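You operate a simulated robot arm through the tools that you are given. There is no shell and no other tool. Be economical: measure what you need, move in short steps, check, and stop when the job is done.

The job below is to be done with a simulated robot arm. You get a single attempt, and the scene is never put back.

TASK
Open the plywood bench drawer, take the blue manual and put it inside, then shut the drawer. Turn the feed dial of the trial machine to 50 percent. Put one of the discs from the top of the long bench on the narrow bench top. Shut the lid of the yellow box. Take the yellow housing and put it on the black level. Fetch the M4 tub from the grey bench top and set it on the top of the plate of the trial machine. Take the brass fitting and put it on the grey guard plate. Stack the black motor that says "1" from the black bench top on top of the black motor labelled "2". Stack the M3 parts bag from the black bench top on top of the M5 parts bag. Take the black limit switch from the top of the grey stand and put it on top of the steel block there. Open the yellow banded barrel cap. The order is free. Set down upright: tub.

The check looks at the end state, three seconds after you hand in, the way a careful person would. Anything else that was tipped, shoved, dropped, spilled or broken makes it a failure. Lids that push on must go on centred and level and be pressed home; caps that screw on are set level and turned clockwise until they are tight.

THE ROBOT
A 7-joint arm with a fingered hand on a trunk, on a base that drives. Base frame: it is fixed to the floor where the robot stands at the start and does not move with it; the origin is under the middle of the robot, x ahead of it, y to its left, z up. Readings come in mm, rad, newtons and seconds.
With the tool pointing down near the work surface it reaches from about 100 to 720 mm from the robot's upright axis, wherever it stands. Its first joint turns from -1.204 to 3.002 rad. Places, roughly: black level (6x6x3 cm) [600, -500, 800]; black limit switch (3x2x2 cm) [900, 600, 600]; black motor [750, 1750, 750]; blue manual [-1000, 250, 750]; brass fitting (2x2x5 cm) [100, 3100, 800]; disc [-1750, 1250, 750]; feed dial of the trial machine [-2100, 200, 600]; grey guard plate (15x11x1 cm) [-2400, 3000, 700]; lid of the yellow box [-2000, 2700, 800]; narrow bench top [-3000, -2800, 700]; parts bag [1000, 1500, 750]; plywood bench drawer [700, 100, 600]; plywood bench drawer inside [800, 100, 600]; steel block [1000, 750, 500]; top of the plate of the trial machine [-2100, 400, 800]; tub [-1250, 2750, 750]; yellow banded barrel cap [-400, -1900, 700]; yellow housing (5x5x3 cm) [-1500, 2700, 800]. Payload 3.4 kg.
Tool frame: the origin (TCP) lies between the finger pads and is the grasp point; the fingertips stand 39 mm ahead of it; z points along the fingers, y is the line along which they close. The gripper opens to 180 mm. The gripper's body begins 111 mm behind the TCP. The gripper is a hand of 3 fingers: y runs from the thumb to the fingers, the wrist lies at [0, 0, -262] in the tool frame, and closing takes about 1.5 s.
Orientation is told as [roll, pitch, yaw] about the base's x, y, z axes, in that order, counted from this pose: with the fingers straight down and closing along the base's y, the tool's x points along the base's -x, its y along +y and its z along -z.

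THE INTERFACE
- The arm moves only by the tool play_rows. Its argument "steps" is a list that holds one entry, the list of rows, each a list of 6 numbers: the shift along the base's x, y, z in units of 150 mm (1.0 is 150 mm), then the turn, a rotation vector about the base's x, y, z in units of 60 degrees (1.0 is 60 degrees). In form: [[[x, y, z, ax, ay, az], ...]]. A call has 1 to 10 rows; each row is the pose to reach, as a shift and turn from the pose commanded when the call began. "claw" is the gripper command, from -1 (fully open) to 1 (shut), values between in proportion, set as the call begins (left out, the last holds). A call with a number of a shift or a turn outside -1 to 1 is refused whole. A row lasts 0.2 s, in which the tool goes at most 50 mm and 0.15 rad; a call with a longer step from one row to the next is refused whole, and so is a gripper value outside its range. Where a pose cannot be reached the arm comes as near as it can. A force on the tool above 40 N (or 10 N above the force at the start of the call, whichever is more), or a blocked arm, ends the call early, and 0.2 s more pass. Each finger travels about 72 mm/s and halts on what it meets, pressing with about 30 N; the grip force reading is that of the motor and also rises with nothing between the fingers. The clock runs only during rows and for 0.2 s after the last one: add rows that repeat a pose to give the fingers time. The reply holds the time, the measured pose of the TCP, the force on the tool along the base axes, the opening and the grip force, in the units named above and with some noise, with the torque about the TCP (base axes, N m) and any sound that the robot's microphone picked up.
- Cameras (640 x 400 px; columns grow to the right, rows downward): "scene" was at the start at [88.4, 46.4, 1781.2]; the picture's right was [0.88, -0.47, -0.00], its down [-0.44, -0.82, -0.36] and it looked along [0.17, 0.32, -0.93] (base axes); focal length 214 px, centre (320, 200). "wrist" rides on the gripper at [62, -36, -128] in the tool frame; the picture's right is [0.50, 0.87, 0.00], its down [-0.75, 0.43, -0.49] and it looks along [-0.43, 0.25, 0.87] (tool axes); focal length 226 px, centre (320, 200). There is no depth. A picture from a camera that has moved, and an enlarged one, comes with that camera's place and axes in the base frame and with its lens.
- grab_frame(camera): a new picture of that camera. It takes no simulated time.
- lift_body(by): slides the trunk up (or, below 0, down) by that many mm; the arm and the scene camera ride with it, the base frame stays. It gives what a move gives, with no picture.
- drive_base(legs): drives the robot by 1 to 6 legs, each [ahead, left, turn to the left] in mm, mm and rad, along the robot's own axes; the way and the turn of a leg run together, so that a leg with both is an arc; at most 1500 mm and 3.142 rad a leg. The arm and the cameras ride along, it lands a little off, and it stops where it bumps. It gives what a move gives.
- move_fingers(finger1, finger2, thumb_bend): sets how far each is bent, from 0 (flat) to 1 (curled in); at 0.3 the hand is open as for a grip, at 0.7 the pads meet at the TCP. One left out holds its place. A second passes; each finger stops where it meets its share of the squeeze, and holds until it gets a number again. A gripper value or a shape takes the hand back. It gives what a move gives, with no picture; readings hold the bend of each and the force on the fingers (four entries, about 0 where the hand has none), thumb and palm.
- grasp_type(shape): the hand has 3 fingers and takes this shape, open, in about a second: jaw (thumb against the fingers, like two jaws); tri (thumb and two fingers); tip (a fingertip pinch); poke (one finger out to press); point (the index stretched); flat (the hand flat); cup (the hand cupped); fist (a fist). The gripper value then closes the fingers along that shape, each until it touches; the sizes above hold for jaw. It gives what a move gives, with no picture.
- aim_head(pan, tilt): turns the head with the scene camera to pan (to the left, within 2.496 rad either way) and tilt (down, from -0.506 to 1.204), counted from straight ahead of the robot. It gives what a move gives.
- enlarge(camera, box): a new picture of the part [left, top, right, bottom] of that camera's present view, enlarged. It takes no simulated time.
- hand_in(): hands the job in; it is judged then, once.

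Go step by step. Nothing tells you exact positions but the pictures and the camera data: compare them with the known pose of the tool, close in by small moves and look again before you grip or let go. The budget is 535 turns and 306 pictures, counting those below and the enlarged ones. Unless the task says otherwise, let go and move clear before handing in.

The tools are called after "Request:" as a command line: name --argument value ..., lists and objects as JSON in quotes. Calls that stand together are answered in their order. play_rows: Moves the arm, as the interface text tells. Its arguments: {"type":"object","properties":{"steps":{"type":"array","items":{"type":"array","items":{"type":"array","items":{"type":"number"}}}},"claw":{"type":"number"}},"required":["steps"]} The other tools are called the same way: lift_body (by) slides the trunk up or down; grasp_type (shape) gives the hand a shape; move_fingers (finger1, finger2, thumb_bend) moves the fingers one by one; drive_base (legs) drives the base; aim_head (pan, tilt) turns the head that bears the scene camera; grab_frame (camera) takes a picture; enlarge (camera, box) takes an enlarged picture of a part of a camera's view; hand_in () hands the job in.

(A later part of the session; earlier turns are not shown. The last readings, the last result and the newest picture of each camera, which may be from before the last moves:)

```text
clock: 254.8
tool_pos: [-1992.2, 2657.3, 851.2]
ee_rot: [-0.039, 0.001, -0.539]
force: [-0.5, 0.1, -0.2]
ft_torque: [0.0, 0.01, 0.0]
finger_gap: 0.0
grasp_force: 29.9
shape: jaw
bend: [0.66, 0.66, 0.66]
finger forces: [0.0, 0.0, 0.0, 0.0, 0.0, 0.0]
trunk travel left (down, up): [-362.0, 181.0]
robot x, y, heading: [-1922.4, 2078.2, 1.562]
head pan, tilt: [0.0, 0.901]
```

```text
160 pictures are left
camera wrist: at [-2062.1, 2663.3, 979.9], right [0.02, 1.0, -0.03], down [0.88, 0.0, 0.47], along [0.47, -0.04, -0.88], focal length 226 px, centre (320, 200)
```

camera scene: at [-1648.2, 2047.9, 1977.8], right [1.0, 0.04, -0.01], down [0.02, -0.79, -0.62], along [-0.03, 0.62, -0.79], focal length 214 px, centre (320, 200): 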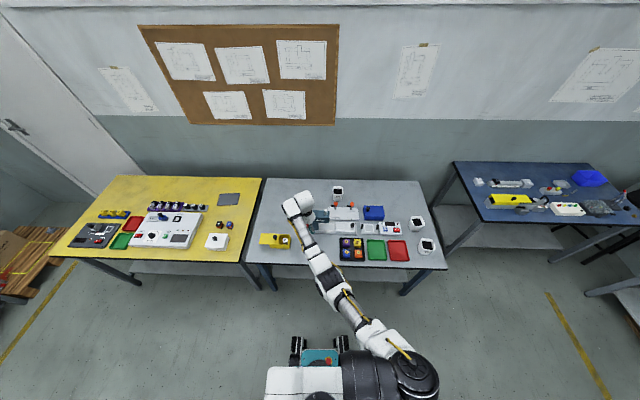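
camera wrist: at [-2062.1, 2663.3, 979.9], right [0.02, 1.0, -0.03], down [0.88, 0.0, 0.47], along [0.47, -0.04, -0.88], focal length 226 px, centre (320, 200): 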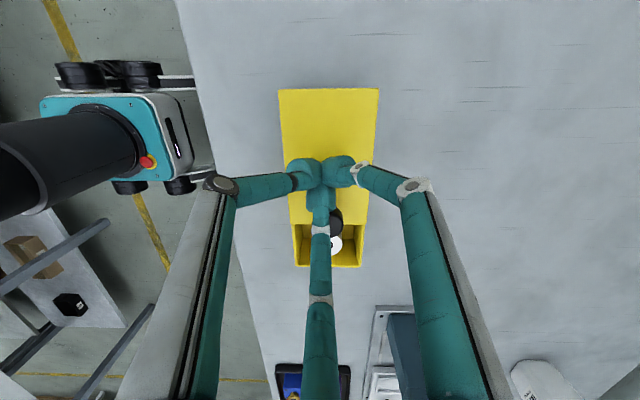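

Request:
play_rows --steps '[[[0, 0.06, -0.05, 0, 0, 0], [0, 0.06, -0.09, 0, 0, 0], [0, 0.06, -0.12, 0, 0, 0], [0, 0.06, -0.12, 0, 0, 0]]]'

Request:
grab_frame --camera "wrist"

Request:
enlarge --camera "scene" --box '[280, 200, 360, 260]'

```text
clock: 255.8
tool_pos: [-1993.6, 2666.6, 839.0]
ee_rot: [-0.034, 0.007, -0.54]
force: [-1.4, 2.4, 29.7]
ft_torque: [0.06, -0.27, 0.01]
finger_gap: 0.0
grasp_force: 30.2
shape: jaw
bend: [0.67, 0.67, 0.67]
finger forces: [0.0, 4.9, 0.1, 0.0, 0.0, 0.1]
trunk travel left (down, up): [-362.0, 181.0]
robot x, y, heading: [-1925.2, 2077.4, 1.565]
head pan, tilt: [0.0, 0.901]
```

```text
159 pictures are left
camera wrist: at [-2061.9, 2671.3, 966.0], right [0.02, 1.0, -0.03], down [0.88, 0.0, 0.47], along [0.47, -0.03, -0.88], focal length 226 px, centre (320, 200)
```

wrist: 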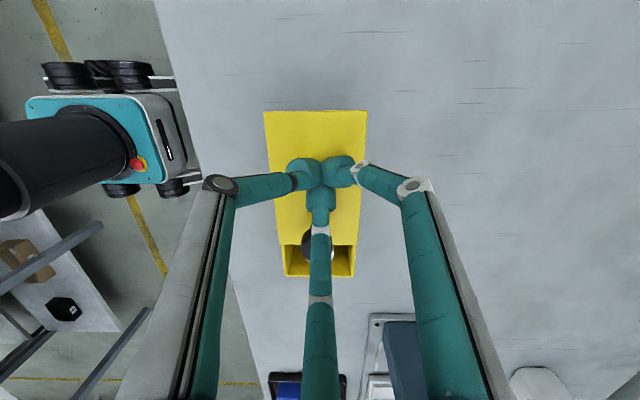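

```text
6.67 times, centred on (320, 230) of scene
camera zoom: at [-1917.4, 2149.4, 1888.9], right [1.0, -0.01, 0.0], down [-0.01, -0.78, -0.62], along [0.0, 0.62, -0.78], focal length 1430 px, centre (320, 0)
```

zoom: 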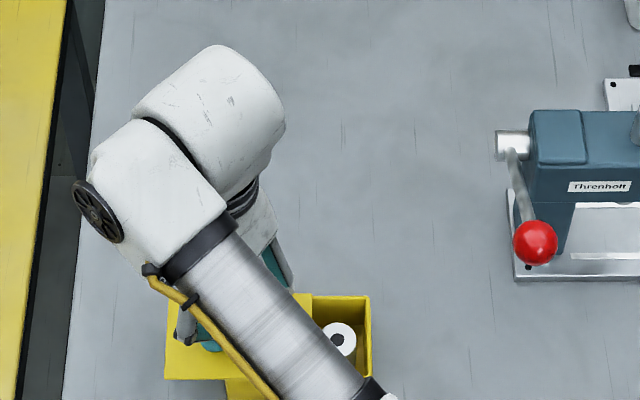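

Touching the lid; raising 5 mm and pushing the knob toward +x.

Request:
play_rows --steps '[[[0, 0, 0.05, 0, 0, 0], [0.08, 0, 0.05, 0, 0, 0], [0.14, 0, 0.05, 0, 0, 0], [0.2, 0, 0.05, 0, 0, 0], [0.26, 0, 0.05, 0, 0, 0], [0.32, 0, 0.05, 0, 0, 0], [0.38, 0, 0.05, 0, 0, 0], [0.38, 0, 0.05, 0, 0, 0]]]'

Request:
grab_frame --camera "wrist"

```text
clock: 257.6
tool_pos: [-1936.9, 2668.1, 841.9]
ee_rot: [-0.038, 0.004, -0.539]
force: [-5.3, 1.0, 8.7]
ft_torque: [0.01, -0.21, 0.04]
finger_gap: 0.1
grasp_force: 30.3
shape: jaw
bend: [0.67, 0.67, 0.66]
finger forces: [0.0, 8.3, 0.0, 0.1, 0.0, 0.0]
trunk travel left (down, up): [-362.0, 181.0]
robot x, y, heading: [-1918.7, 2077.8, 1.565]
head pan, tilt: [0.0, 0.901]
```

```text
157 pictures are left
camera wrist: at [-2006.5, 2673.3, 970.6], right [0.02, 1.0, -0.03], down [0.88, 0.0, 0.47], along [0.47, -0.04, -0.88], focal length 226 px, centre (320, 200)
```

wrist: 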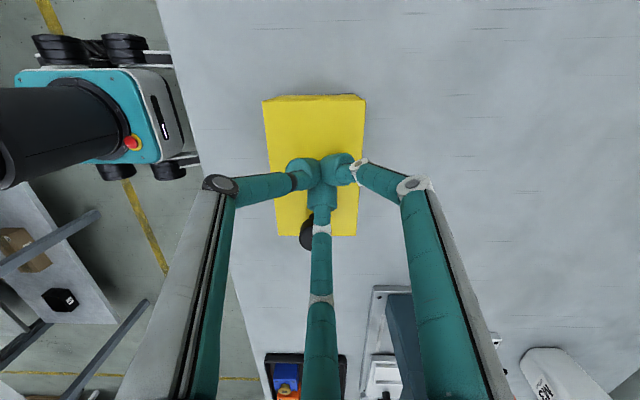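

The lid seems shut. I lift the hand to check.

Request:
play_rows --steps '[[[-0.05, 0, 0.1, 0, 0, 0], [-0.1, 0, 0.4, 0, 0, 0], [-0.1, 0, 0.7, 0, 0, 0], [-0.1, -0.3, 1, 0, 0, 0]]]'

Request:
enlarge --camera "wrist" --box '[200, 50, 500, 250]'

Request:
enlarge --camera "scene" --box '[280, 200, 360, 260]'

```text
refused: row 4 steps farther than a row can; nothing moved
```

```text
2.00 times, centred on (350, 150) of wrist
camera zoom: at [-2006.5, 2673.3, 970.6], right [0.02, 1.0, -0.03], down [0.88, 0.0, 0.47], along [0.47, -0.04, -0.88], focal length 452 px, centre (260, 300)
```

zoom: 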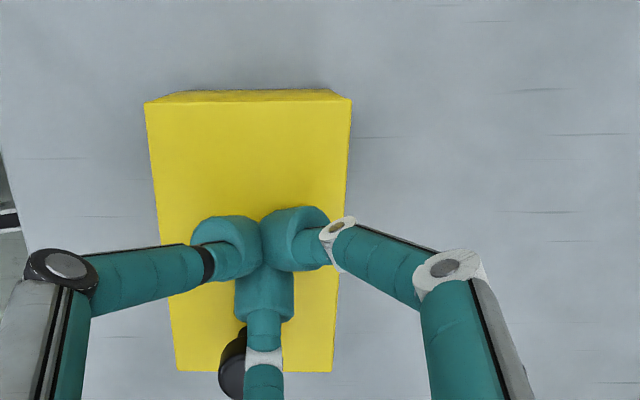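

```text
6.67 times, centred on (320, 230) of scene
camera zoom: at [-1919.8, 2154.2, 1888.3], right [1.0, -0.01, 0.0], down [-0.01, -0.78, -0.62], along [0.0, 0.62, -0.79], focal length 1430 px, centre (320, 0)
```

zoom: 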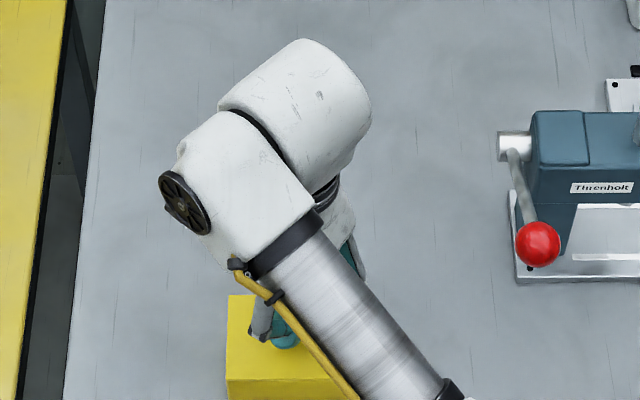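

Request:
play_rows --steps '[[[0.0, 0, 0.15, 0, 0, 0], [-0.05, 0, 0.45, 0, 0, 0], [-0.05, -0.1, 0.7, 0, 0, 0], [-0.05, -0.3, 0.9, 0, 0, 0], [-0.05, -0.5, 0.9, 0, 0, 0]]]'

Request:
grab_frame --camera "wrist"

Request:
enlarge --camera "scene" --box '[280, 200, 360, 260]'

```text
clock: 258.8
tool_pos: [-1943.3, 2591.3, 977.7]
ee_rot: [-0.041, 0.002, -0.541]
force: [0.5, 0.2, -0.6]
ft_torque: [-0.01, -0.01, -0.04]
finger_gap: 0.0
grasp_force: 29.8
shape: jaw
bend: [0.67, 0.67, 0.66]
finger forces: [0.0, 0.0, 0.1, 0.0, 0.0, 0.0]
trunk travel left (down, up): [-362.0, 181.0]
robot x, y, heading: [-1924.7, 2076.7, 1.563]
head pan, tilt: [0.0, 0.901]
```

```text
154 pictures are left
camera wrist: at [-2012.5, 2596.6, 1105.1], right [0.02, 1.0, -0.03], down [0.88, 0.0, 0.47], along [0.47, -0.04, -0.88], focal length 226 px, centre (320, 200)
```

wrist: 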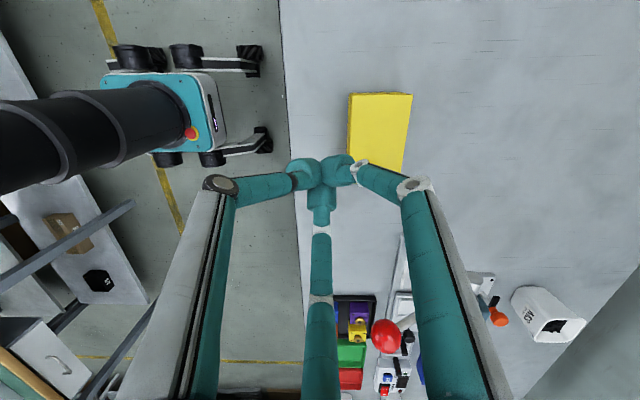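

```text
6.67 times, centred on (320, 230) of scene
camera zoom: at [-1915.6, 2155.7, 1888.1], right [1.0, -0.01, 0.0], down [-0.01, -0.79, -0.62], along [0.0, 0.62, -0.79], focal length 1430 px, centre (320, 0)
```

zoom: 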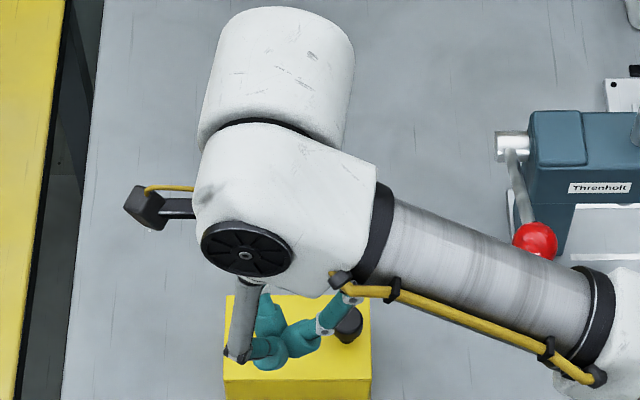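

The lid is fully shut. Now back to the blue bench to see what happened to the brass fitting (staying clear of the lever).

Request:
drive_base --legs '[[-200, 0, 0], [0, -1025, 0.008], [0, -1025, 0], [560, 0, 0]]'

Request:
aim_head --pan 0.0 --tilt 1.0

Request:
grab_frame --camera "wrist"

Request:
enlarge --camera "scene" --box '[240, 140, 420, 260]'

```text
clock: 272.9
tool_pos: [57.1, 2972.0, 976.4]
ee_rot: [-0.045, 0.004, -0.517]
force: [0.2, 1.0, -0.7]
ft_torque: [-0.04, 0.02, -0.03]
finger_gap: 0.0
grasp_force: 30.1
shape: jaw
bend: [0.67, 0.67, 0.66]
finger forces: [0.0, 0.0, 0.1, 0.1, 0.1, 0.0]
trunk travel left (down, up): [-362.0, 181.0]
robot x, y, heading: [89.2, 2459.6, 1.589]
head pan, tilt: [0.0, 0.901]
```

```text
clock: 273.5
tool_pos: [53.2, 2969.4, 978.0]
ee_rot: [-0.04, 0.004, -0.517]
force: [0.0, 0.7, -0.1]
ft_torque: [-0.04, 0.01, 0.01]
finger_gap: 0.2
grasp_force: 30.0
shape: jaw
bend: [0.67, 0.67, 0.66]
finger forces: [0.0, 0.0, 0.0, 0.0, 0.0, 0.0]
trunk travel left (down, up): [-362.0, 181.0]
robot x, y, heading: [85.6, 2454.4, 1.586]
head pan, tilt: [0.0, 1.0]
```

```text
152 pictures are left
camera wrist: at [-15.9, 2973.2, 1105.9], right [-0.01, 1.0, -0.03], down [0.88, 0.02, 0.47], along [0.47, -0.02, -0.88], focal length 226 px, centre (320, 200)
```

wrist: 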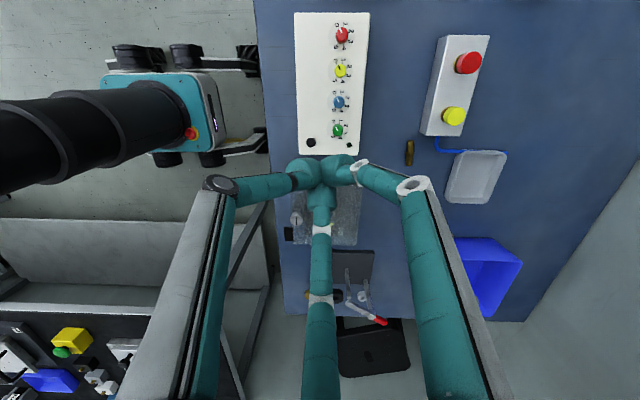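

```text
3.33 times, centred on (330, 200) of scene
camera zoom: at [90.5, 2531.2, 1880.9], right [1.0, 0.02, 0.0], down [0.01, -0.84, -0.54], along [-0.01, 0.54, -0.84], focal length 715 px, centre (287, 200)
```

zoom: 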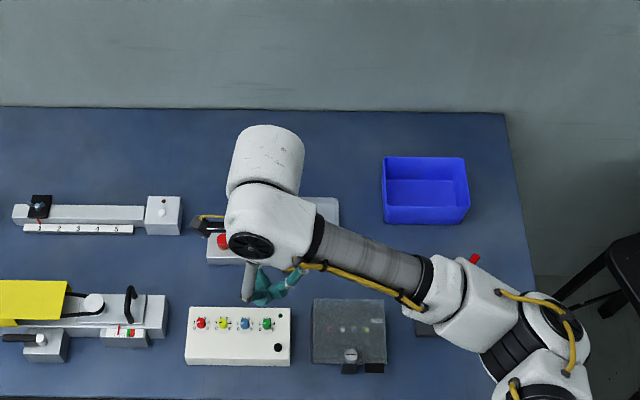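

Request:
enlarge --camera "wrist" --box '[370, 120, 450, 180]'

```text
6.67 times, centred on (410, 150) of wrist
camera zoom: at [-15.9, 2973.2, 1105.9], right [-0.01, 1.0, -0.03], down [0.88, 0.02, 0.47], along [0.47, -0.02, -0.88], focal length 1507 px, centre (-280, 533)
```

zoom: 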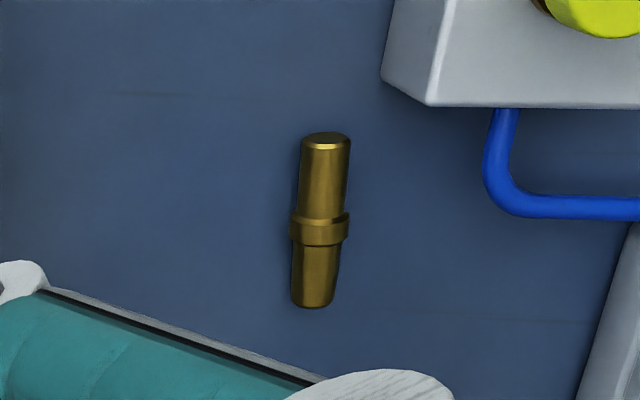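

The fitting fell over and lies at (87, 3109), axis along x. I'll grip it lying: thumb at its +x end, fingers on both sides.

Request:
play_rows --steps '[[[0, 0.1, 0, 0, 0, 0.14], [0.05, 0.2, 0, 0, 0, 0.28], [0.1, 0.3, 0, 0, 0, 0.42], [0.15, 0.4, 0, 0, 0, 0.56], [0.2, 0.5, 0, 0, 0, 0.7], [0.25, 0.6, 0, 0, 0, 0.84], [0.3, 0.7, 0, 0, 0, 0.98], [0.3, 0.8, 0, 0, 0, 1]]]' --claw 0.5

Request:
play_rows --steps '[[[0, 0.1, 0, 0, 0, 0.14], [0, 0.1, -0.1, 0, 0, 0.28], [0, 0.1, -0.2, 0, 0, 0.42], [0, 0.1, -0.3, 0, 0, 0.56], [0, 0.1, -0.4, 0, 0, 0.7], [0, 0.1, -0.5, 0, 0, 0.84], [0, 0.1, -0.6, 0, 0, 0.98], [0, 0.1, -0.6, 0, 0, 1], [0, 0.1, -0.6, 0, 0, 1]]]'

Request:
grab_frame --camera "wrist"

```text
clock: 275.3
tool_pos: [98.8, 3089.4, 976.8]
ee_rot: [-0.039, 0.004, 0.53]
force: [-0.4, 0.0, -0.8]
ft_torque: [0.0, -0.01, 0.0]
finger_gap: 45.0
grasp_force: 0.1
shape: jaw
bend: [0.72, 0.72, 0.74]
finger forces: [0.0, 0.0, 0.0, 0.0, 0.0, 0.0]
trunk travel left (down, up): [-362.0, 181.0]
robot x, y, heading: [86.3, 2456.4, 1.591]
head pan, tilt: [0.0, 1.0]
```

```text
clock: 277.3
tool_pos: [98.2, 3104.1, 886.3]
ee_rot: [-0.038, 0.003, 1.578]
force: [-0.6, -0.3, 0.9]
ft_torque: [-0.01, -0.01, 0.01]
finger_gap: 44.7
grasp_force: 0.0
shape: jaw
bend: [0.72, 0.72, 0.74]
finger forces: [0.0, 0.1, 0.0, 0.0, 0.1, 0.0]
trunk travel left (down, up): [-362.0, 181.0]
robot x, y, heading: [87.6, 2460.1, 1.587]
head pan, tilt: [0.0, 1.0]
```

```text
149 pictures are left
camera wrist: at [129.9, 3042.8, 1015.2], right [-0.86, -0.51, -0.03], down [-0.46, 0.75, 0.47], along [-0.22, 0.42, -0.88], focal length 226 px, centre (320, 200)
```

wrist: 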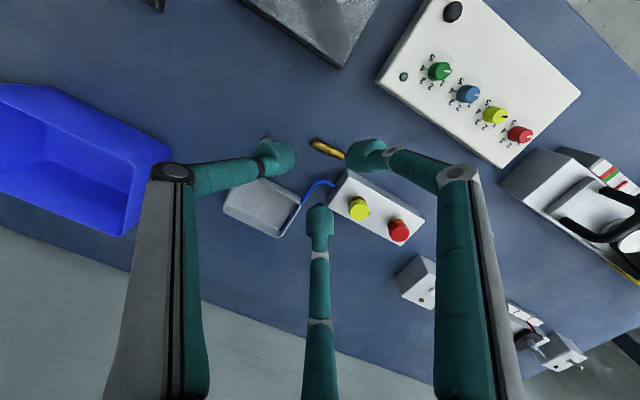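

Request:
play_rows --steps '[[[0.01, 0.015, -0.2, 0, 0.036, 0], [0.015, 0.015, -0.45, 0, 0.036, 0], [0.015, 0.015, -0.58, 0, 0.036, 0], [0.015, 0.015, -0.58, 0, 0.036, 0]]]'

Request:
enlarge --camera "wrist" --box '[220, 90, 420, 250]'

```text
clock: 278.3
tool_pos: [100.5, 3107.5, 801.2]
ee_rot: [0.001, 0.004, 1.579]
force: [0.0, -0.4, -0.1]
ft_torque: [0.01, 0.02, 0.02]
finger_gap: 44.5
grasp_force: 0.1
shape: jaw
bend: [0.72, 0.72, 0.74]
finger forces: [0.0, 0.0, 0.0, 0.0, 0.1, 0.1]
trunk travel left (down, up): [-362.0, 181.0]
robot x, y, heading: [85.4, 2456.5, 1.582]
head pan, tilt: [0.0, 1.0]
```

```text
2.50 times, centred on (320, 170) of wrist
camera zoom: at [137.0, 3045.2, 927.4], right [-0.86, -0.51, 0.0], down [-0.44, 0.75, 0.49], along [-0.25, 0.42, -0.87], focal length 565 px, centre (320, 275)
```

zoom: 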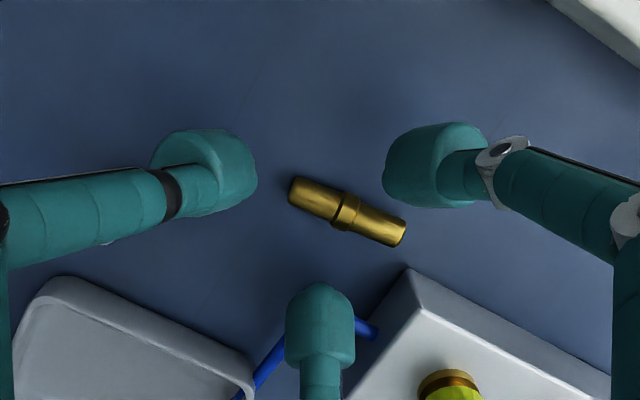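

Request:
play_rows --steps '[[[0, 0, 0, 0, 0, 0], [0, 0, 0, 0, 0, 0], [0, 0, -0.02, 0, 0, 0], [0, 0, -0.04, 0, 0, 0]]]' --claw 0.62

Request:
enlarge --camera "wrist" --box '[220, 90, 420, 250]'

```text
clock: 279.3
tool_pos: [100.3, 3108.3, 794.6]
ee_rot: [0.003, 0.003, 1.579]
force: [0.0, -1.0, -0.2]
ft_torque: [0.0, 0.01, 0.0]
finger_gap: 34.7
grasp_force: 0.0
shape: jaw
bend: [0.72, 0.72, 0.74]
finger forces: [0.0, 0.1, 0.1, 0.0, 0.0, 0.0]
trunk travel left (down, up): [-362.0, 181.0]
robot x, y, heading: [88.1, 2456.6, 1.587]
head pan, tilt: [0.0, 1.0]
```

```text
2.50 times, centred on (320, 170) of wrist
camera zoom: at [137.6, 3045.3, 921.4], right [-0.86, -0.51, 0.0], down [-0.44, 0.75, 0.49], along [-0.25, 0.42, -0.87], focal length 565 px, centre (320, 275)
```

zoom: 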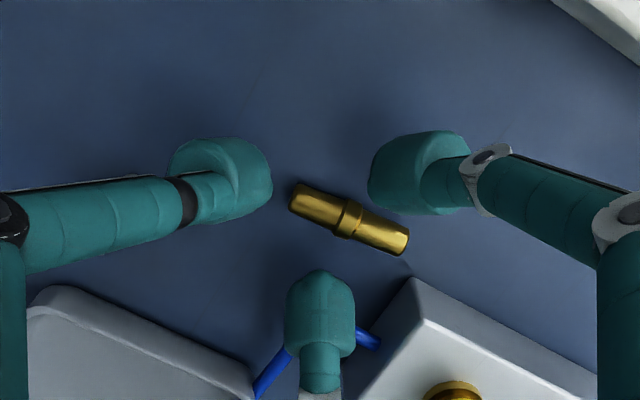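

Request:
play_rows --steps '[[[0, -0.02, -0.02, 0, 0, 0], [0, -0.02, -0.05, 0, 0, 0], [0, -0.02, -0.075, 0, 0, 0], [0, -0.02, -0.09, 0, 0, 0], [0, -0.02, -0.09, 0, 0, 0]]]'

```text
clock: 280.5
tool_pos: [99.5, 3104.0, 780.6]
ee_rot: [0.001, 0.003, 1.578]
force: [0.3, -0.7, 0.5]
ft_torque: [-0.04, -0.01, 0.0]
finger_gap: 34.4
grasp_force: 0.1
shape: jaw
bend: [0.72, 0.72, 0.74]
finger forces: [0.0, 0.1, 0.0, 0.0, 0.1, 0.0]
trunk travel left (down, up): [-362.0, 181.0]
robot x, y, heading: [88.9, 2458.2, 1.589]
head pan, tilt: [0.0, 1.0]
```

Request:
play_rows --steps '[[[0, 0, -0.01, 0, 0, 0], [0, 0, -0.01, 0, 0, 0], [0, 0, -0.01, 0, 0, 0], [0, 0, -0.01, 0, 0, 0], [0, 0, -0.01, 0, 0, 0]]]' --claw 1

Request:
enlarge --camera "wrist" --box '[220, 90, 420, 250]'

```text
clock: 281.7
tool_pos: [101.6, 3103.9, 779.2]
ee_rot: [0.001, 0.004, 1.579]
force: [0.1, 0.5, 0.1]
ft_torque: [-0.02, 0.0, 0.01]
finger_gap: 0.0
grasp_force: 30.1
shape: jaw
bend: [0.7, 0.72, 0.7]
finger forces: [0.0, 0.0, 0.0, 0.0, 0.0, 0.1]
trunk travel left (down, up): [-362.0, 181.0]
robot x, y, heading: [88.6, 2453.9, 1.595]
head pan, tilt: [0.0, 1.0]
```

```text
2.50 times, centred on (320, 170) of wrist
camera zoom: at [137.4, 3042.1, 905.9], right [-0.86, -0.51, 0.0], down [-0.44, 0.75, 0.49], along [-0.25, 0.42, -0.87], focal length 565 px, centre (320, 275)
```

zoom: 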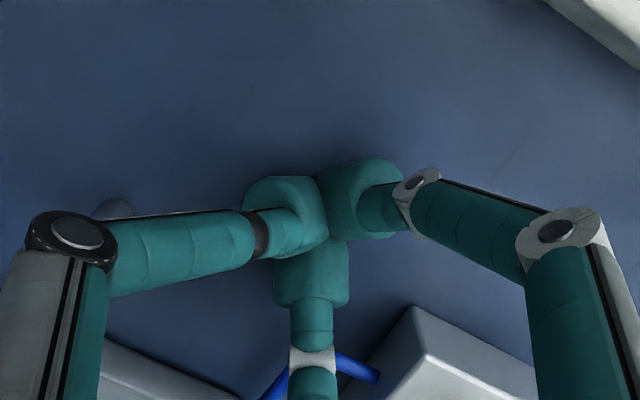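

Request:
play_rows --steps '[[[0, 0, 0.1, 0, 0, 0], [0, 0, 0.4, 0, 0, 0], [0, 0, 0.7, 0, 0, 0], [0, 0, 0.7, 0, 0, 0], [0, 0, 0.7, 0, 0, 0]]]' --claw 0

Request:
grab_frame --camera "wrist"

```text
clock: 282.9
tool_pos: [100.8, 3103.2, 884.9]
ee_rot: [0.002, 0.004, 1.578]
force: [-0.3, 1.1, -0.6]
ft_torque: [0.0, -0.02, 0.01]
finger_gap: 89.6
grasp_force: 0.1
shape: jaw
bend: [0.71, 0.71, 0.72]
finger forces: [0.0, 0.1, 0.1, 0.0, 0.0, 0.1]
trunk travel left (down, up): [-362.0, 181.0]
robot x, y, heading: [91.7, 2454.5, 1.589]
head pan, tilt: [0.0, 1.0]
```

```text
145 pictures are left
camera wrist: at [137.6, 3041.1, 1011.6], right [-0.86, -0.51, 0.0], down [-0.44, 0.75, 0.49], along [-0.25, 0.42, -0.87], focal length 226 px, centre (320, 200)
```

wrist: 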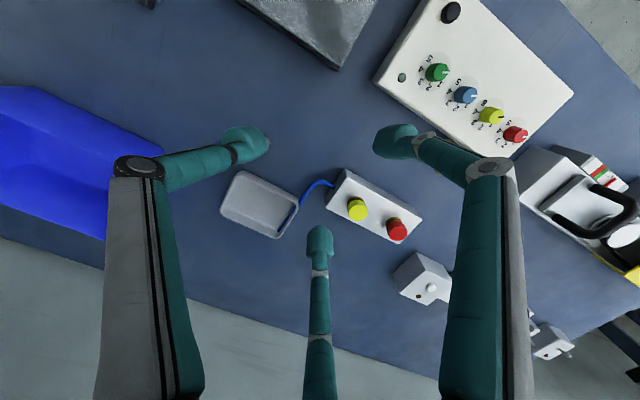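

The fitting has slipped out of sight; searching with the cameras.

Request:
play_rows --steps '[[[0, -0.3, 0.3, 0, 0, 0], [0, -0.6, 0.5, 0, 0, 0], [0, -0.9, 0.7, 0, 0, 0], [0, -1, 0.9, 0, 0, 0]]]' --claw -1

Request:
grab_frame --camera "wrist"

Request:
enlarge --camera "scene" --box '[180, 120, 460, 295]'

```text
refused: row 1 steps farther than a row can; nothing moved
```

```text
144 pictures are left
camera wrist: at [137.6, 3041.1, 1011.6], right [-0.86, -0.51, 0.0], down [-0.44, 0.75, 0.49], along [-0.25, 0.42, -0.87], focal length 226 px, centre (320, 200)
```

wrist: 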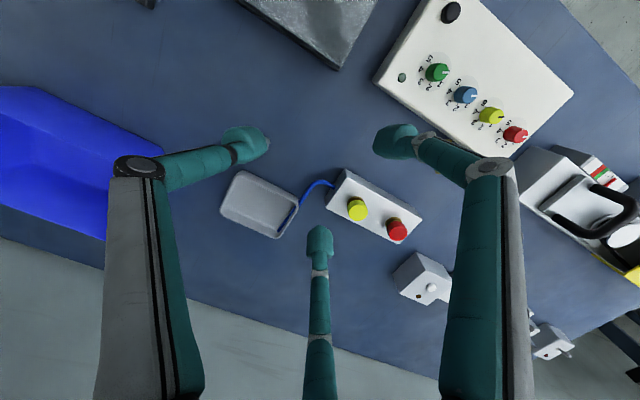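

```text
2.29 times, centred on (320, 208) of scene
camera zoom: at [91.6, 2531.7, 1880.8], right [1.0, 0.02, 0.0], down [0.01, -0.84, -0.54], along [-0.01, 0.54, -0.84], focal length 490 px, centre (320, 183)
```

zoom: 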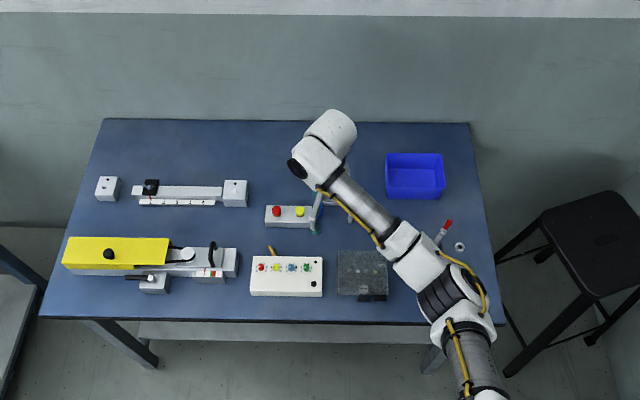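

Found it: lying at about (-40, 3057), just behind the white control box. I move the hand over for a close look.

Request:
play_rows --steps '[[[-0.25, -0.05, 0.05, 0, 0, 0], [-0.5, -0.1, 0.1, 0, 0, 0], [-0.75, -0.15, 0.1, 0, 0, 0], [-0.95, -0.2, 0.1, 0, 0, 0], [-0.95, -0.2, 0.1, 0, 0, 0]]]' --claw -1

Request:
grab_frame --camera "wrist"

```text
clock: 284.1
tool_pos: [-41.4, 3076.3, 901.0]
ee_rot: [0.002, 0.004, 1.576]
force: [-0.3, 0.0, 0.3]
ft_torque: [-0.04, 0.01, 0.02]
finger_gap: 179.8
grasp_force: 0.1
shape: jaw
bend: [0.3, 0.3, 0.3]
finger forces: [0.0, 0.1, 0.1, 0.1, 0.0, 0.1]
trunk travel left (down, up): [-362.0, 181.0]
robot x, y, heading: [90.5, 2456.3, 1.588]
head pan, tilt: [0.0, 1.0]
```

```text
142 pictures are left
camera wrist: at [-3.9, 3012.7, 1027.8], right [-0.86, -0.51, 0.0], down [-0.44, 0.75, 0.49], along [-0.25, 0.42, -0.87], focal length 226 px, centre (320, 200)
```

wrist: 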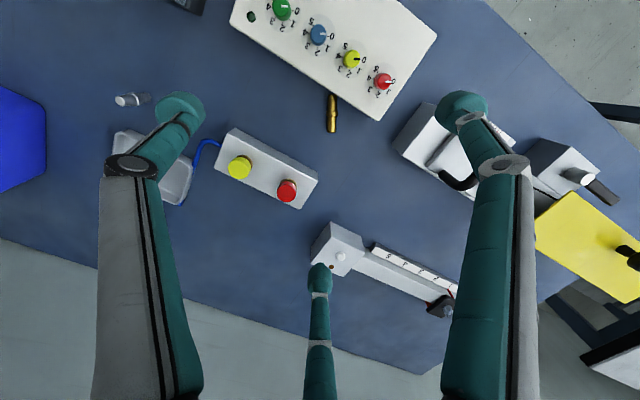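

Request:
enlarge --camera "wrist" --box '[100, 80, 180, 130]'

Request:
enlarge --camera "wrist" --box '[290, 70, 410, 150]'

```text
8.00 times, centred on (140, 105) of wrist
camera zoom: at [-3.9, 3012.7, 1027.8], right [-0.86, -0.51, 0.0], down [-0.44, 0.75, 0.49], along [-0.25, 0.42, -0.87], focal length 1808 px, centre (1760, 960)
```

zoom: 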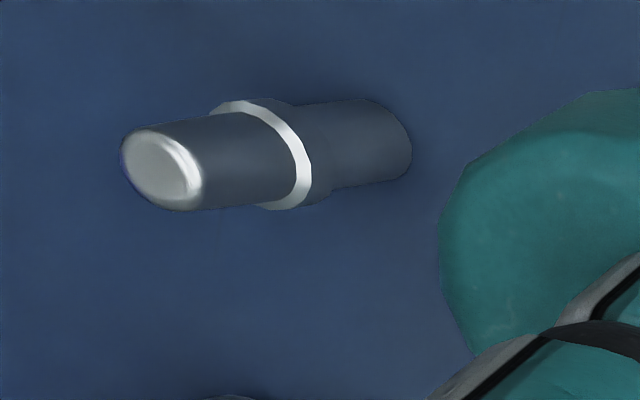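

```text
5.00 times, centred on (350, 110) of wrist
camera zoom: at [-3.9, 3012.7, 1027.8], right [-0.86, -0.51, 0.0], down [-0.44, 0.75, 0.49], along [-0.25, 0.42, -0.87], focal length 1130 px, centre (170, 650)
```

zoom: 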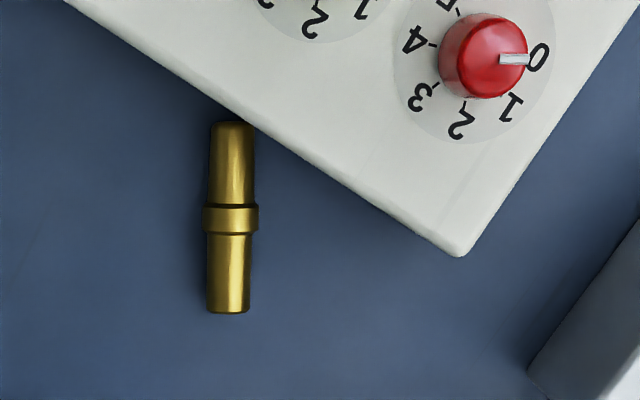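

Steel fitting still stands. The brass lies with its axis at an angle, end near the control box. I'll grip it across: thumb one side, two fingers the other side. Turning the hand.

Request:
play_rows --steps '[[[0.02, -0.06, 0, 0, 0, -0.14], [0.04, -0.12, 0, 0, 0, -0.28], [0.06, -0.18, 0, 0, 0, -0.42], [0.076, -0.2, 0, 0, 0, -0.56], [0.076, -0.2, 0, 0, 0, -0.7], [0.076, -0.2, 0, 0, 0, -0.83]]]'

Request:
play_rows --steps '[[[0, 0, 0, 0, 0, -0.14], [0, 0, 0, 0, 0, -0.28], [0, 0, 0, 0, 0, -0.42], [0, 0, 0, 0, 0, -0.56], [0, 0, 0, 0, 0, -0.7], [0, 0, 0, 0, 0, -0.83]]]'

Request:
play_rows --steps '[[[0, 0, 0, 0, 0, -0.14], [0, 0, 0, 0, 0, -0.28], [0, 0, 0, 0, 0, -0.42], [0, 0, 0, 0, 0, -0.56], [0, 0, 0, 0, 0, -0.7], [0, 0, 0, 0, 0, -0.83], [0, 0, -0.2, 0, 0, -0.83], [0, 0, -0.2, 0, 0, -0.83]]]' --claw 0.5

Request:
grab_frame --camera "wrist"

```text
clock: 285.5
tool_pos: [-30.7, 3043.5, 898.9]
ee_rot: [0.0, 0.004, 0.702]
force: [0.1, 1.2, -0.7]
ft_torque: [0.0, -0.03, -0.02]
finger_gap: 180.0
grasp_force: 0.0
shape: jaw
bend: [0.3, 0.3, 0.3]
finger forces: [0.0, 0.0, 0.0, 0.0, 0.1, 0.0]
trunk travel left (down, up): [-362.0, 181.0]
robot x, y, heading: [87.8, 2457.0, 1.587]
head pan, tilt: [0.0, 1.0]
```

```text
clock: 286.9
tool_pos: [-31.0, 3044.3, 898.7]
ee_rot: [0.0, 0.004, -0.163]
force: [-0.2, -0.2, 0.0]
ft_torque: [0.01, 0.01, -0.03]
finger_gap: 180.2
grasp_force: 0.0
shape: jaw
bend: [0.3, 0.3, 0.3]
finger forces: [0.0, 0.0, 0.0, 0.1, 0.0, 0.0]
trunk travel left (down, up): [-362.0, 181.0]
robot x, y, heading: [84.0, 2455.6, 1.59]
head pan, tilt: [0.0, 1.0]
```

```text
clock: 288.7
tool_pos: [-29.9, 3044.6, 870.9]
ee_rot: [-0.002, 0.002, -1.031]
force: [-0.6, 1.0, 0.0]
ft_torque: [0.0, 0.01, -0.01]
finger_gap: 45.1
grasp_force: 0.1
shape: jaw
bend: [0.72, 0.72, 0.74]
finger forces: [0.0, 0.0, 0.1, 0.0, 0.0, 0.0]
trunk travel left (down, up): [-362.0, 181.0]
robot x, y, heading: [85.7, 2459.2, 1.585]
head pan, tilt: [0.0, 1.0]
```

```text
139 pictures are left
camera wrist: at [-93.0, 3078.8, 997.9], right [0.49, 0.87, 0.0], down [0.76, -0.42, 0.49], along [0.43, -0.24, -0.87], focal length 226 px, centre (320, 200)
```

wrist: 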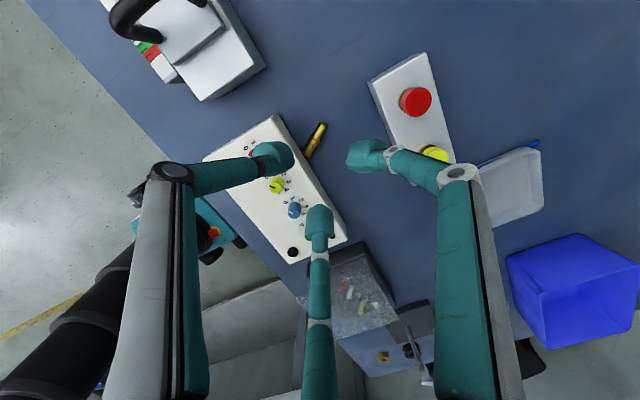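

Request:
play_rows --steps '[[[0, 0.02, 0, 0, 0, 0], [0, 0.02, 0, 0, 0, 0], [0, 0.02, -0.2, 0, 0, 0], [0, 0.02, -0.4, 0, 0, 0], [0, 0.02, -0.4, 0, 0, 0]]]' --claw 0.64

Request:
enlarge --camera "wrist" --box '[220, 90, 420, 250]'

```text
clock: 289.9
tool_pos: [-29.0, 3047.8, 808.6]
ee_rot: [-0.002, 0.0, -1.03]
force: [-0.5, -0.2, 0.0]
ft_torque: [0.0, -0.02, -0.01]
finger_gap: 32.8
grasp_force: 0.0
shape: jaw
bend: [0.72, 0.72, 0.74]
finger forces: [0.1, 0.1, 0.1, 0.1, 0.0, 0.0]
trunk travel left (down, up): [-362.0, 181.0]
robot x, y, heading: [87.6, 2459.2, 1.593]
head pan, tilt: [0.0, 1.0]
```

```text
2.50 times, centred on (320, 170) of wrist
camera zoom: at [-91.8, 3082.0, 936.1], right [0.49, 0.87, 0.0], down [0.76, -0.42, 0.49], along [0.43, -0.24, -0.87], focal length 565 px, centre (320, 275)
```

zoom: 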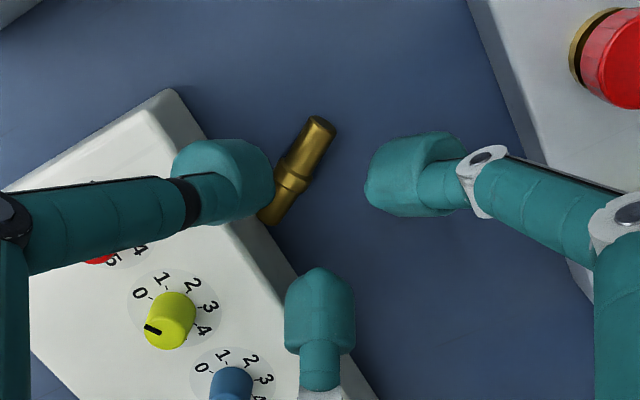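

Request:
play_rows --steps '[[[0, 0, -0.08, 0, 0, 0], [0, 0, -0.15, 0, 0, 0], [0, 0, -0.15, 0, 0, 0]]]'

Request:
enlarge --camera "wrist" --box '[220, 90, 420, 250]'

```text
clock: 290.7
tool_pos: [-29.6, 3047.7, 787.4]
ee_rot: [0.0, 0.001, -1.03]
force: [-0.3, 0.9, 1.4]
ft_torque: [-0.01, -0.04, 0.0]
finger_gap: 32.6
grasp_force: 0.1
shape: jaw
bend: [0.72, 0.72, 0.74]
finger forces: [0.1, 1.0, 0.0, 0.0, 0.0, 0.0]
trunk travel left (down, up): [-362.0, 181.0]
robot x, y, heading: [88.7, 2461.7, 1.586]
head pan, tilt: [0.0, 1.0]
```

```text
2.50 times, centred on (320, 170) of wrist
camera zoom: at [-92.2, 3081.9, 913.6], right [0.49, 0.87, 0.0], down [0.76, -0.42, 0.49], along [0.43, -0.24, -0.87], focal length 565 px, centre (320, 275)
```

zoom: 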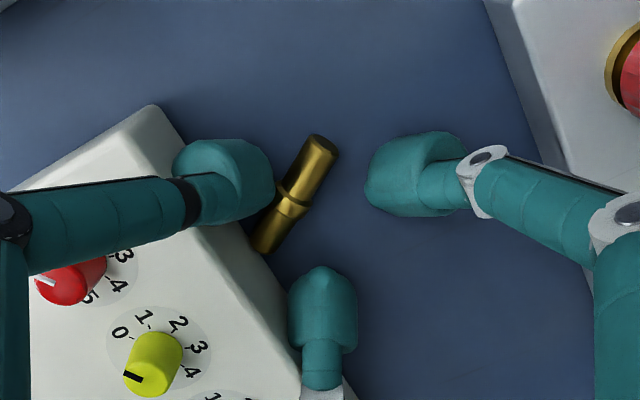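

Request:
play_rows --steps '[[[0, 0.01, 0.01, 0, 0, 0], [0, 0.01, 0.01, 0, 0, 0], [0, 0.01, -0.02, 0, 0, 0], [0, 0.01, -0.05, 0, 0, 0], [0, 0.01, -0.055, 0, 0, 0]]]' --claw 0.73

Request:
enlarge --camera "wrist" --box '[220, 90, 420, 250]'

```text
clock: 291.9
tool_pos: [-30.7, 3047.7, 779.2]
ee_rot: [0.002, 0.004, -1.029]
force: [0.8, 2.7, 8.2]
ft_torque: [-0.03, -0.09, 0.11]
finger_gap: 24.7
grasp_force: 0.1
shape: jaw
bend: [0.72, 0.72, 0.73]
finger forces: [2.8, 4.8, 0.1, 0.0, 2.0, 0.0]
trunk travel left (down, up): [-362.0, 181.0]
robot x, y, heading: [88.0, 2454.4, 1.59]
head pan, tilt: [0.0, 1.0]
```

```text
2.50 times, centred on (320, 170) of wrist
camera zoom: at [-93.5, 3082.4, 906.7], right [0.49, 0.87, 0.0], down [0.76, -0.42, 0.49], along [0.43, -0.24, -0.87], focal length 565 px, centre (320, 275)
```

zoom: 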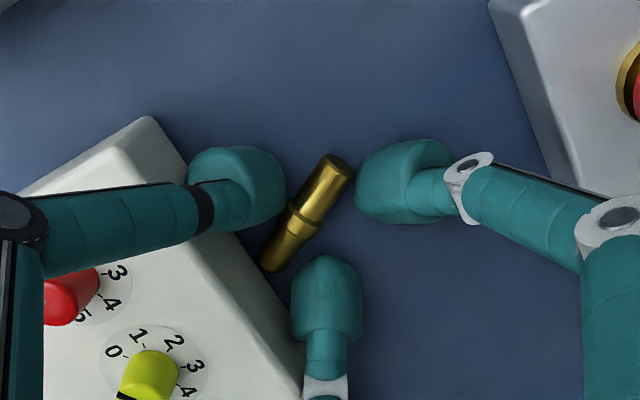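

Well set: thumb one side, fingers other side. Closing.

Request:
play_rows --steps '[[[0, 0, 0.012, 0, 0, 0], [0, 0, 0.012, 0, 0, 0], [0, 0, 0.012, 0, 0, 0], [0, 0, 0.012, 0, 0, 0], [0, 0, 0.012, 0, 0, 0]]]' --claw 1

Request:
enlarge --camera "wrist" --box '[220, 90, 420, 250]'

```text
clock: 293.1
tool_pos: [-31.2, 3048.1, 780.5]
ee_rot: [-0.002, 0.001, -1.029]
force: [0.8, -0.1, 0.6]
ft_torque: [-0.02, 0.0, -0.02]
finger_gap: 12.6
grasp_force: 30.3
shape: jaw
bend: [0.73, 0.72, 0.73]
finger forces: [0.0, 0.1, 0.0, 0.1, 28.1, 0.1]
trunk travel left (down, up): [-362.0, 181.0]
robot x, y, heading: [90.5, 2457.6, 1.589]
head pan, tilt: [0.0, 1.0]
```

```text
2.50 times, centred on (320, 170) of wrist
camera zoom: at [-93.3, 3082.5, 907.0], right [0.48, 0.87, 0.0], down [0.76, -0.42, 0.49], along [0.43, -0.24, -0.87], focal length 565 px, centre (320, 275)
```

zoom: 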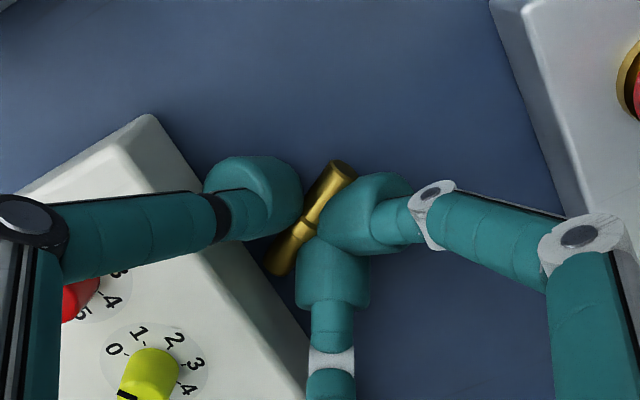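

Request:
play_rows --steps '[[[0, 0, 0.05, 0, 0, 0], [0, 0, 0.1, 0, 0, 0], [0, 0, 0.2, 0, 0, 0], [0, 0, 0.3, 0, 0, 0]]]'

Request:
enlarge --camera "wrist" --box '[220, 90, 420, 250]'

```text
clock: 294.1
tool_pos: [-30.4, 3048.6, 825.3]
ee_rot: [0.0, 0.002, -1.029]
force: [-1.5, -0.4, -0.4]
ft_torque: [0.0, 0.01, 0.0]
finger_gap: 12.4
grasp_force: 29.9
shape: jaw
bend: [0.73, 0.72, 0.73]
finger forces: [0.0, 33.9, 0.0, 0.1, 28.0, 0.1]
trunk travel left (down, up): [-362.0, 181.0]
robot x, y, heading: [87.5, 2459.1, 1.59]
head pan, tilt: [0.0, 1.0]
```

```text
2.50 times, centred on (320, 170) of wrist
camera zoom: at [-93.5, 3083.1, 952.7], right [0.48, 0.87, 0.0], down [0.76, -0.42, 0.49], along [0.43, -0.24, -0.87], focal length 565 px, centre (320, 275)
```

zoom: 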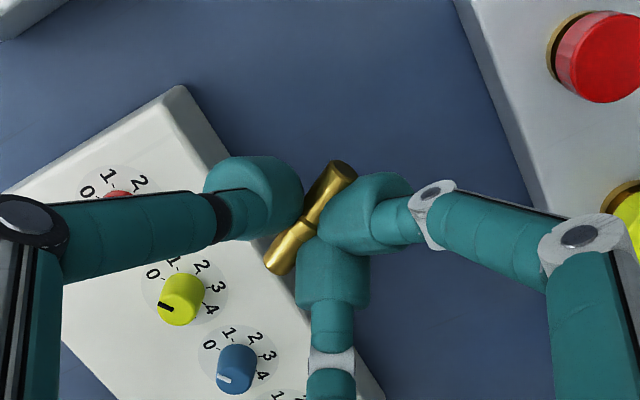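

Held this time. Raising and carrying it to the guard plate, driving well clear of the lever.

Request:
lift_body --by 170

Request:
drive_base --legs '[[-620, 0, 0], [0, 1190, -0.01], [0, 1190, -0.009], [330, 0, 0]]'

Request:
grab_frame --camera "wrist"

Request:
grab_frame --camera "scene"

```text
clock: 296.0
tool_pos: [-30.5, 3049.1, 995.4]
ee_rot: [-0.001, 0.001, -1.03]
force: [-0.6, -0.4, -0.5]
ft_torque: [0.0, 0.01, 0.0]
finger_gap: 12.3
grasp_force: 30.2
shape: jaw
bend: [0.73, 0.72, 0.73]
finger forces: [0.0, 34.0, 0.0, 0.0, 28.1, 0.0]
trunk travel left (down, up): [-532.0, 11.0]
robot x, y, heading: [91.2, 2459.1, 1.591]
head pan, tilt: [0.0, 1.0]
```

```text
clock: 312.5
tool_pos: [-2388.0, 2696.7, 996.0]
ee_rot: [-0.001, 0.002, -1.021]
force: [-0.5, 0.2, 0.4]
ft_torque: [-0.03, -0.01, 0.03]
finger_gap: 12.2
grasp_force: 29.8
shape: jaw
bend: [0.73, 0.72, 0.73]
finger forces: [0.0, 34.2, 0.0, 0.1, 28.3, 0.0]
trunk travel left (down, up): [-532.0, 11.0]
robot x, y, heading: [-2263.7, 2104.6, 1.597]
head pan, tilt: [0.0, 1.0]
```

```text
133 pictures are left
camera wrist: at [-2450.7, 2731.0, 1122.5], right [0.48, 0.88, 0.0], down [0.77, -0.42, 0.49], along [0.43, -0.23, -0.87], focal length 226 px, centre (320, 200)
```

wrist: 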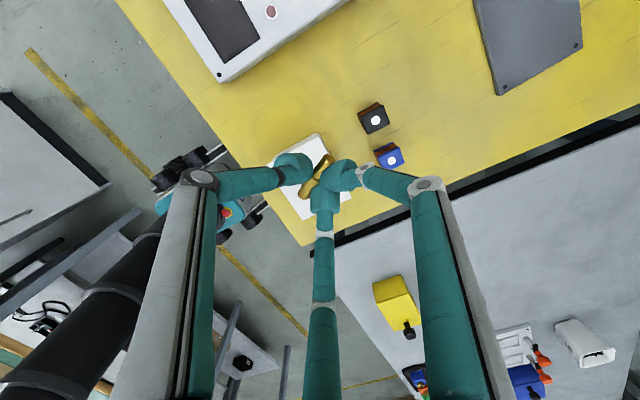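

```text
132 pictures are left
camera scene: at [-2262.5, 2153.3, 2050.4], right [1.0, 0.03, 0.0], down [0.02, -0.84, -0.54], along [-0.01, 0.54, -0.84], focal length 214 px, centre (320, 200)
```

scene: 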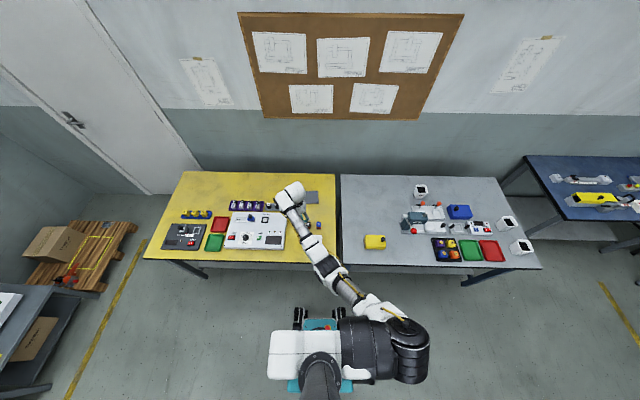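

Plate's near edge is at y≈2950. I come closer with the base first.

Request:
drive_base --legs '[[155, 90, -0.026]]'

Request:
play_rows --steps '[[[0.2, 0.2, 0, 0, 0, 0], [0.4, 0.4, 0, 0, 0, 0], [0.6, 0.55, -0.1, 0, 0, 0], [0.75, 0.7, -0.2, 0, 0, 0], [0.75, 0.7, -0.2, 0, 0, 0]]]'

Request:
grab_frame --camera "wrist"

```text
clock: 314.0
tool_pos: [-2463.9, 2852.7, 996.5]
ee_rot: [-0.004, 0.003, -1.046]
force: [0.7, 0.9, 0.7]
ft_torque: [-0.03, 0.0, 0.0]
finger_gap: 12.2
grasp_force: 30.1
shape: jaw
bend: [0.73, 0.72, 0.73]
finger forces: [0.0, 34.1, 0.0, 0.1, 28.2, 0.0]
trunk travel left (down, up): [-532.0, 11.0]
robot x, y, heading: [-2357.2, 2260.1, 1.575]
head pan, tilt: [0.0, 1.0]
```

```text
clock: 315.2
tool_pos: [-2361.8, 2955.9, 967.2]
ee_rot: [0.007, 0.003, -1.046]
force: [-0.7, -0.5, -0.2]
ft_torque: [0.02, -0.01, 0.0]
finger_gap: 12.2
grasp_force: 30.3
shape: jaw
bend: [0.73, 0.72, 0.73]
finger forces: [0.0, 35.0, 0.0, 0.1, 28.1, 0.0]
trunk travel left (down, up): [-532.0, 11.0]
robot x, y, heading: [-2358.7, 2261.3, 1.571]
head pan, tilt: [0.0, 1.0]
```

```text
131 pictures are left
camera wrist: at [-2425.3, 2990.3, 1093.6], right [0.5, 0.87, 0.01], down [0.75, -0.44, 0.49], along [0.43, -0.24, -0.87], focal length 226 px, centre (320, 200)
```

wrist: 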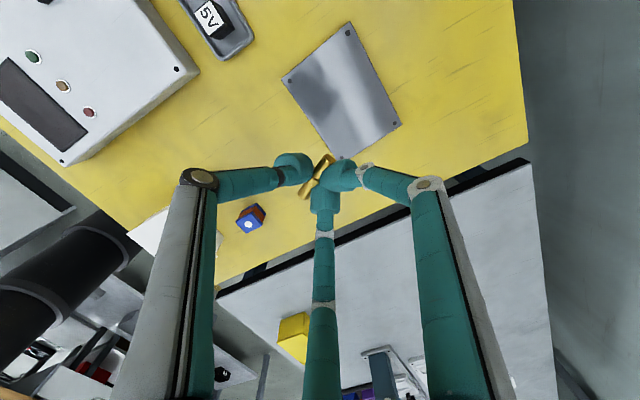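

Request:
lift_body --by -130

Request:
play_rows --steps '[[[0, 0.1, 0, 0, 0, 0], [0, 0.22, 0, 0, 0, 0], [0, 0.23, 0, 0, 0, 0], [0, 0.23, 0, 0, 0, 0]]]'

Request:
grab_frame --camera "wrist"

```text
clock: 316.8
tool_pos: [-2358.1, 2956.1, 835.8]
ee_rot: [0.004, 0.003, -1.044]
force: [0.1, 0.1, -0.5]
ft_torque: [-0.01, 0.0, 0.0]
finger_gap: 12.1
grasp_force: 30.3
shape: jaw
bend: [0.73, 0.72, 0.73]
finger forces: [0.0, 35.1, 0.1, 0.1, 28.2, 0.0]
trunk travel left (down, up): [-402.0, 141.0]
robot x, y, heading: [-2359.7, 2262.0, 1.57]
head pan, tilt: [0.0, 1.0]
```

```text
clock: 317.8
tool_pos: [-2367.5, 2995.0, 848.2]
ee_rot: [0.007, 0.036, -1.038]
force: [0.0, -0.2, -0.5]
ft_torque: [-0.01, 0.0, 0.01]
finger_gap: 12.1
grasp_force: 30.3
shape: jaw
bend: [0.73, 0.72, 0.73]
finger forces: [0.0, 0.0, 0.0, 0.1, 27.9, 0.0]
out of reach, approached as far as the arm can: row 2, 3, 4
trunk travel left (down, up): [-402.0, 141.0]
robot x, y, heading: [-2361.1, 2259.6, 1.573]
head pan, tilt: [0.0, 1.0]
```

```text
130 pictures are left
camera wrist: at [-2427.8, 3026.4, 977.1], right [0.49, 0.87, 0.02], down [0.76, -0.44, 0.47], along [0.42, -0.21, -0.88], focal length 226 px, centre (320, 200)
```

wrist: 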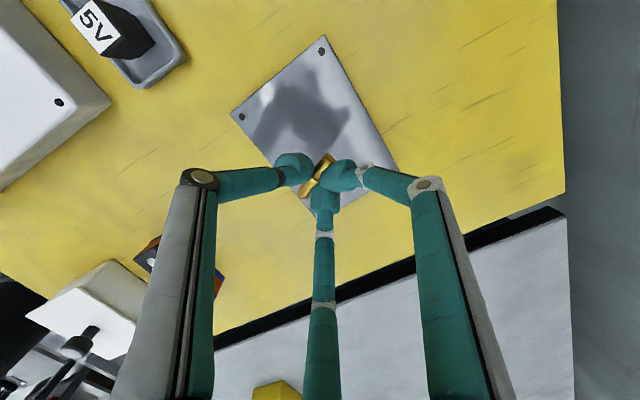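

Request:
lift_body --by -45

Request:
enlarge --camera "wrist" --box '[200, 60, 440, 240]'

```text
clock: 318.7
tool_pos: [-2367.1, 2993.9, 802.7]
ee_rot: [0.002, 0.004, -1.046]
force: [0.0, 0.6, 0.5]
ft_torque: [0.01, 0.0, 0.01]
finger_gap: 12.1
grasp_force: 29.4
shape: jaw
bend: [0.73, 0.72, 0.73]
finger forces: [0.0, 0.1, 0.0, 0.0, 28.0, 0.1]
trunk travel left (down, up): [-357.0, 186.0]
robot x, y, heading: [-2361.9, 2265.7, 1.571]
head pan, tilt: [0.0, 1.0]
```

```text
2.22 times, centred on (320, 150) of wrist
camera zoom: at [-2429.2, 3029.3, 930.5], right [0.5, 0.87, 0.0], down [0.75, -0.44, 0.49], along [0.43, -0.24, -0.87], focal length 502 px, centre (320, 311)
```

zoom: 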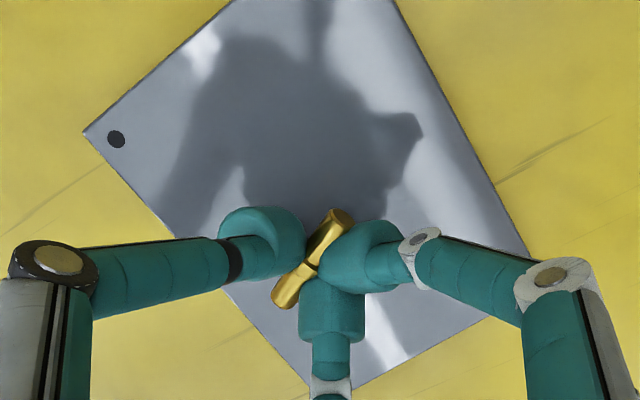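

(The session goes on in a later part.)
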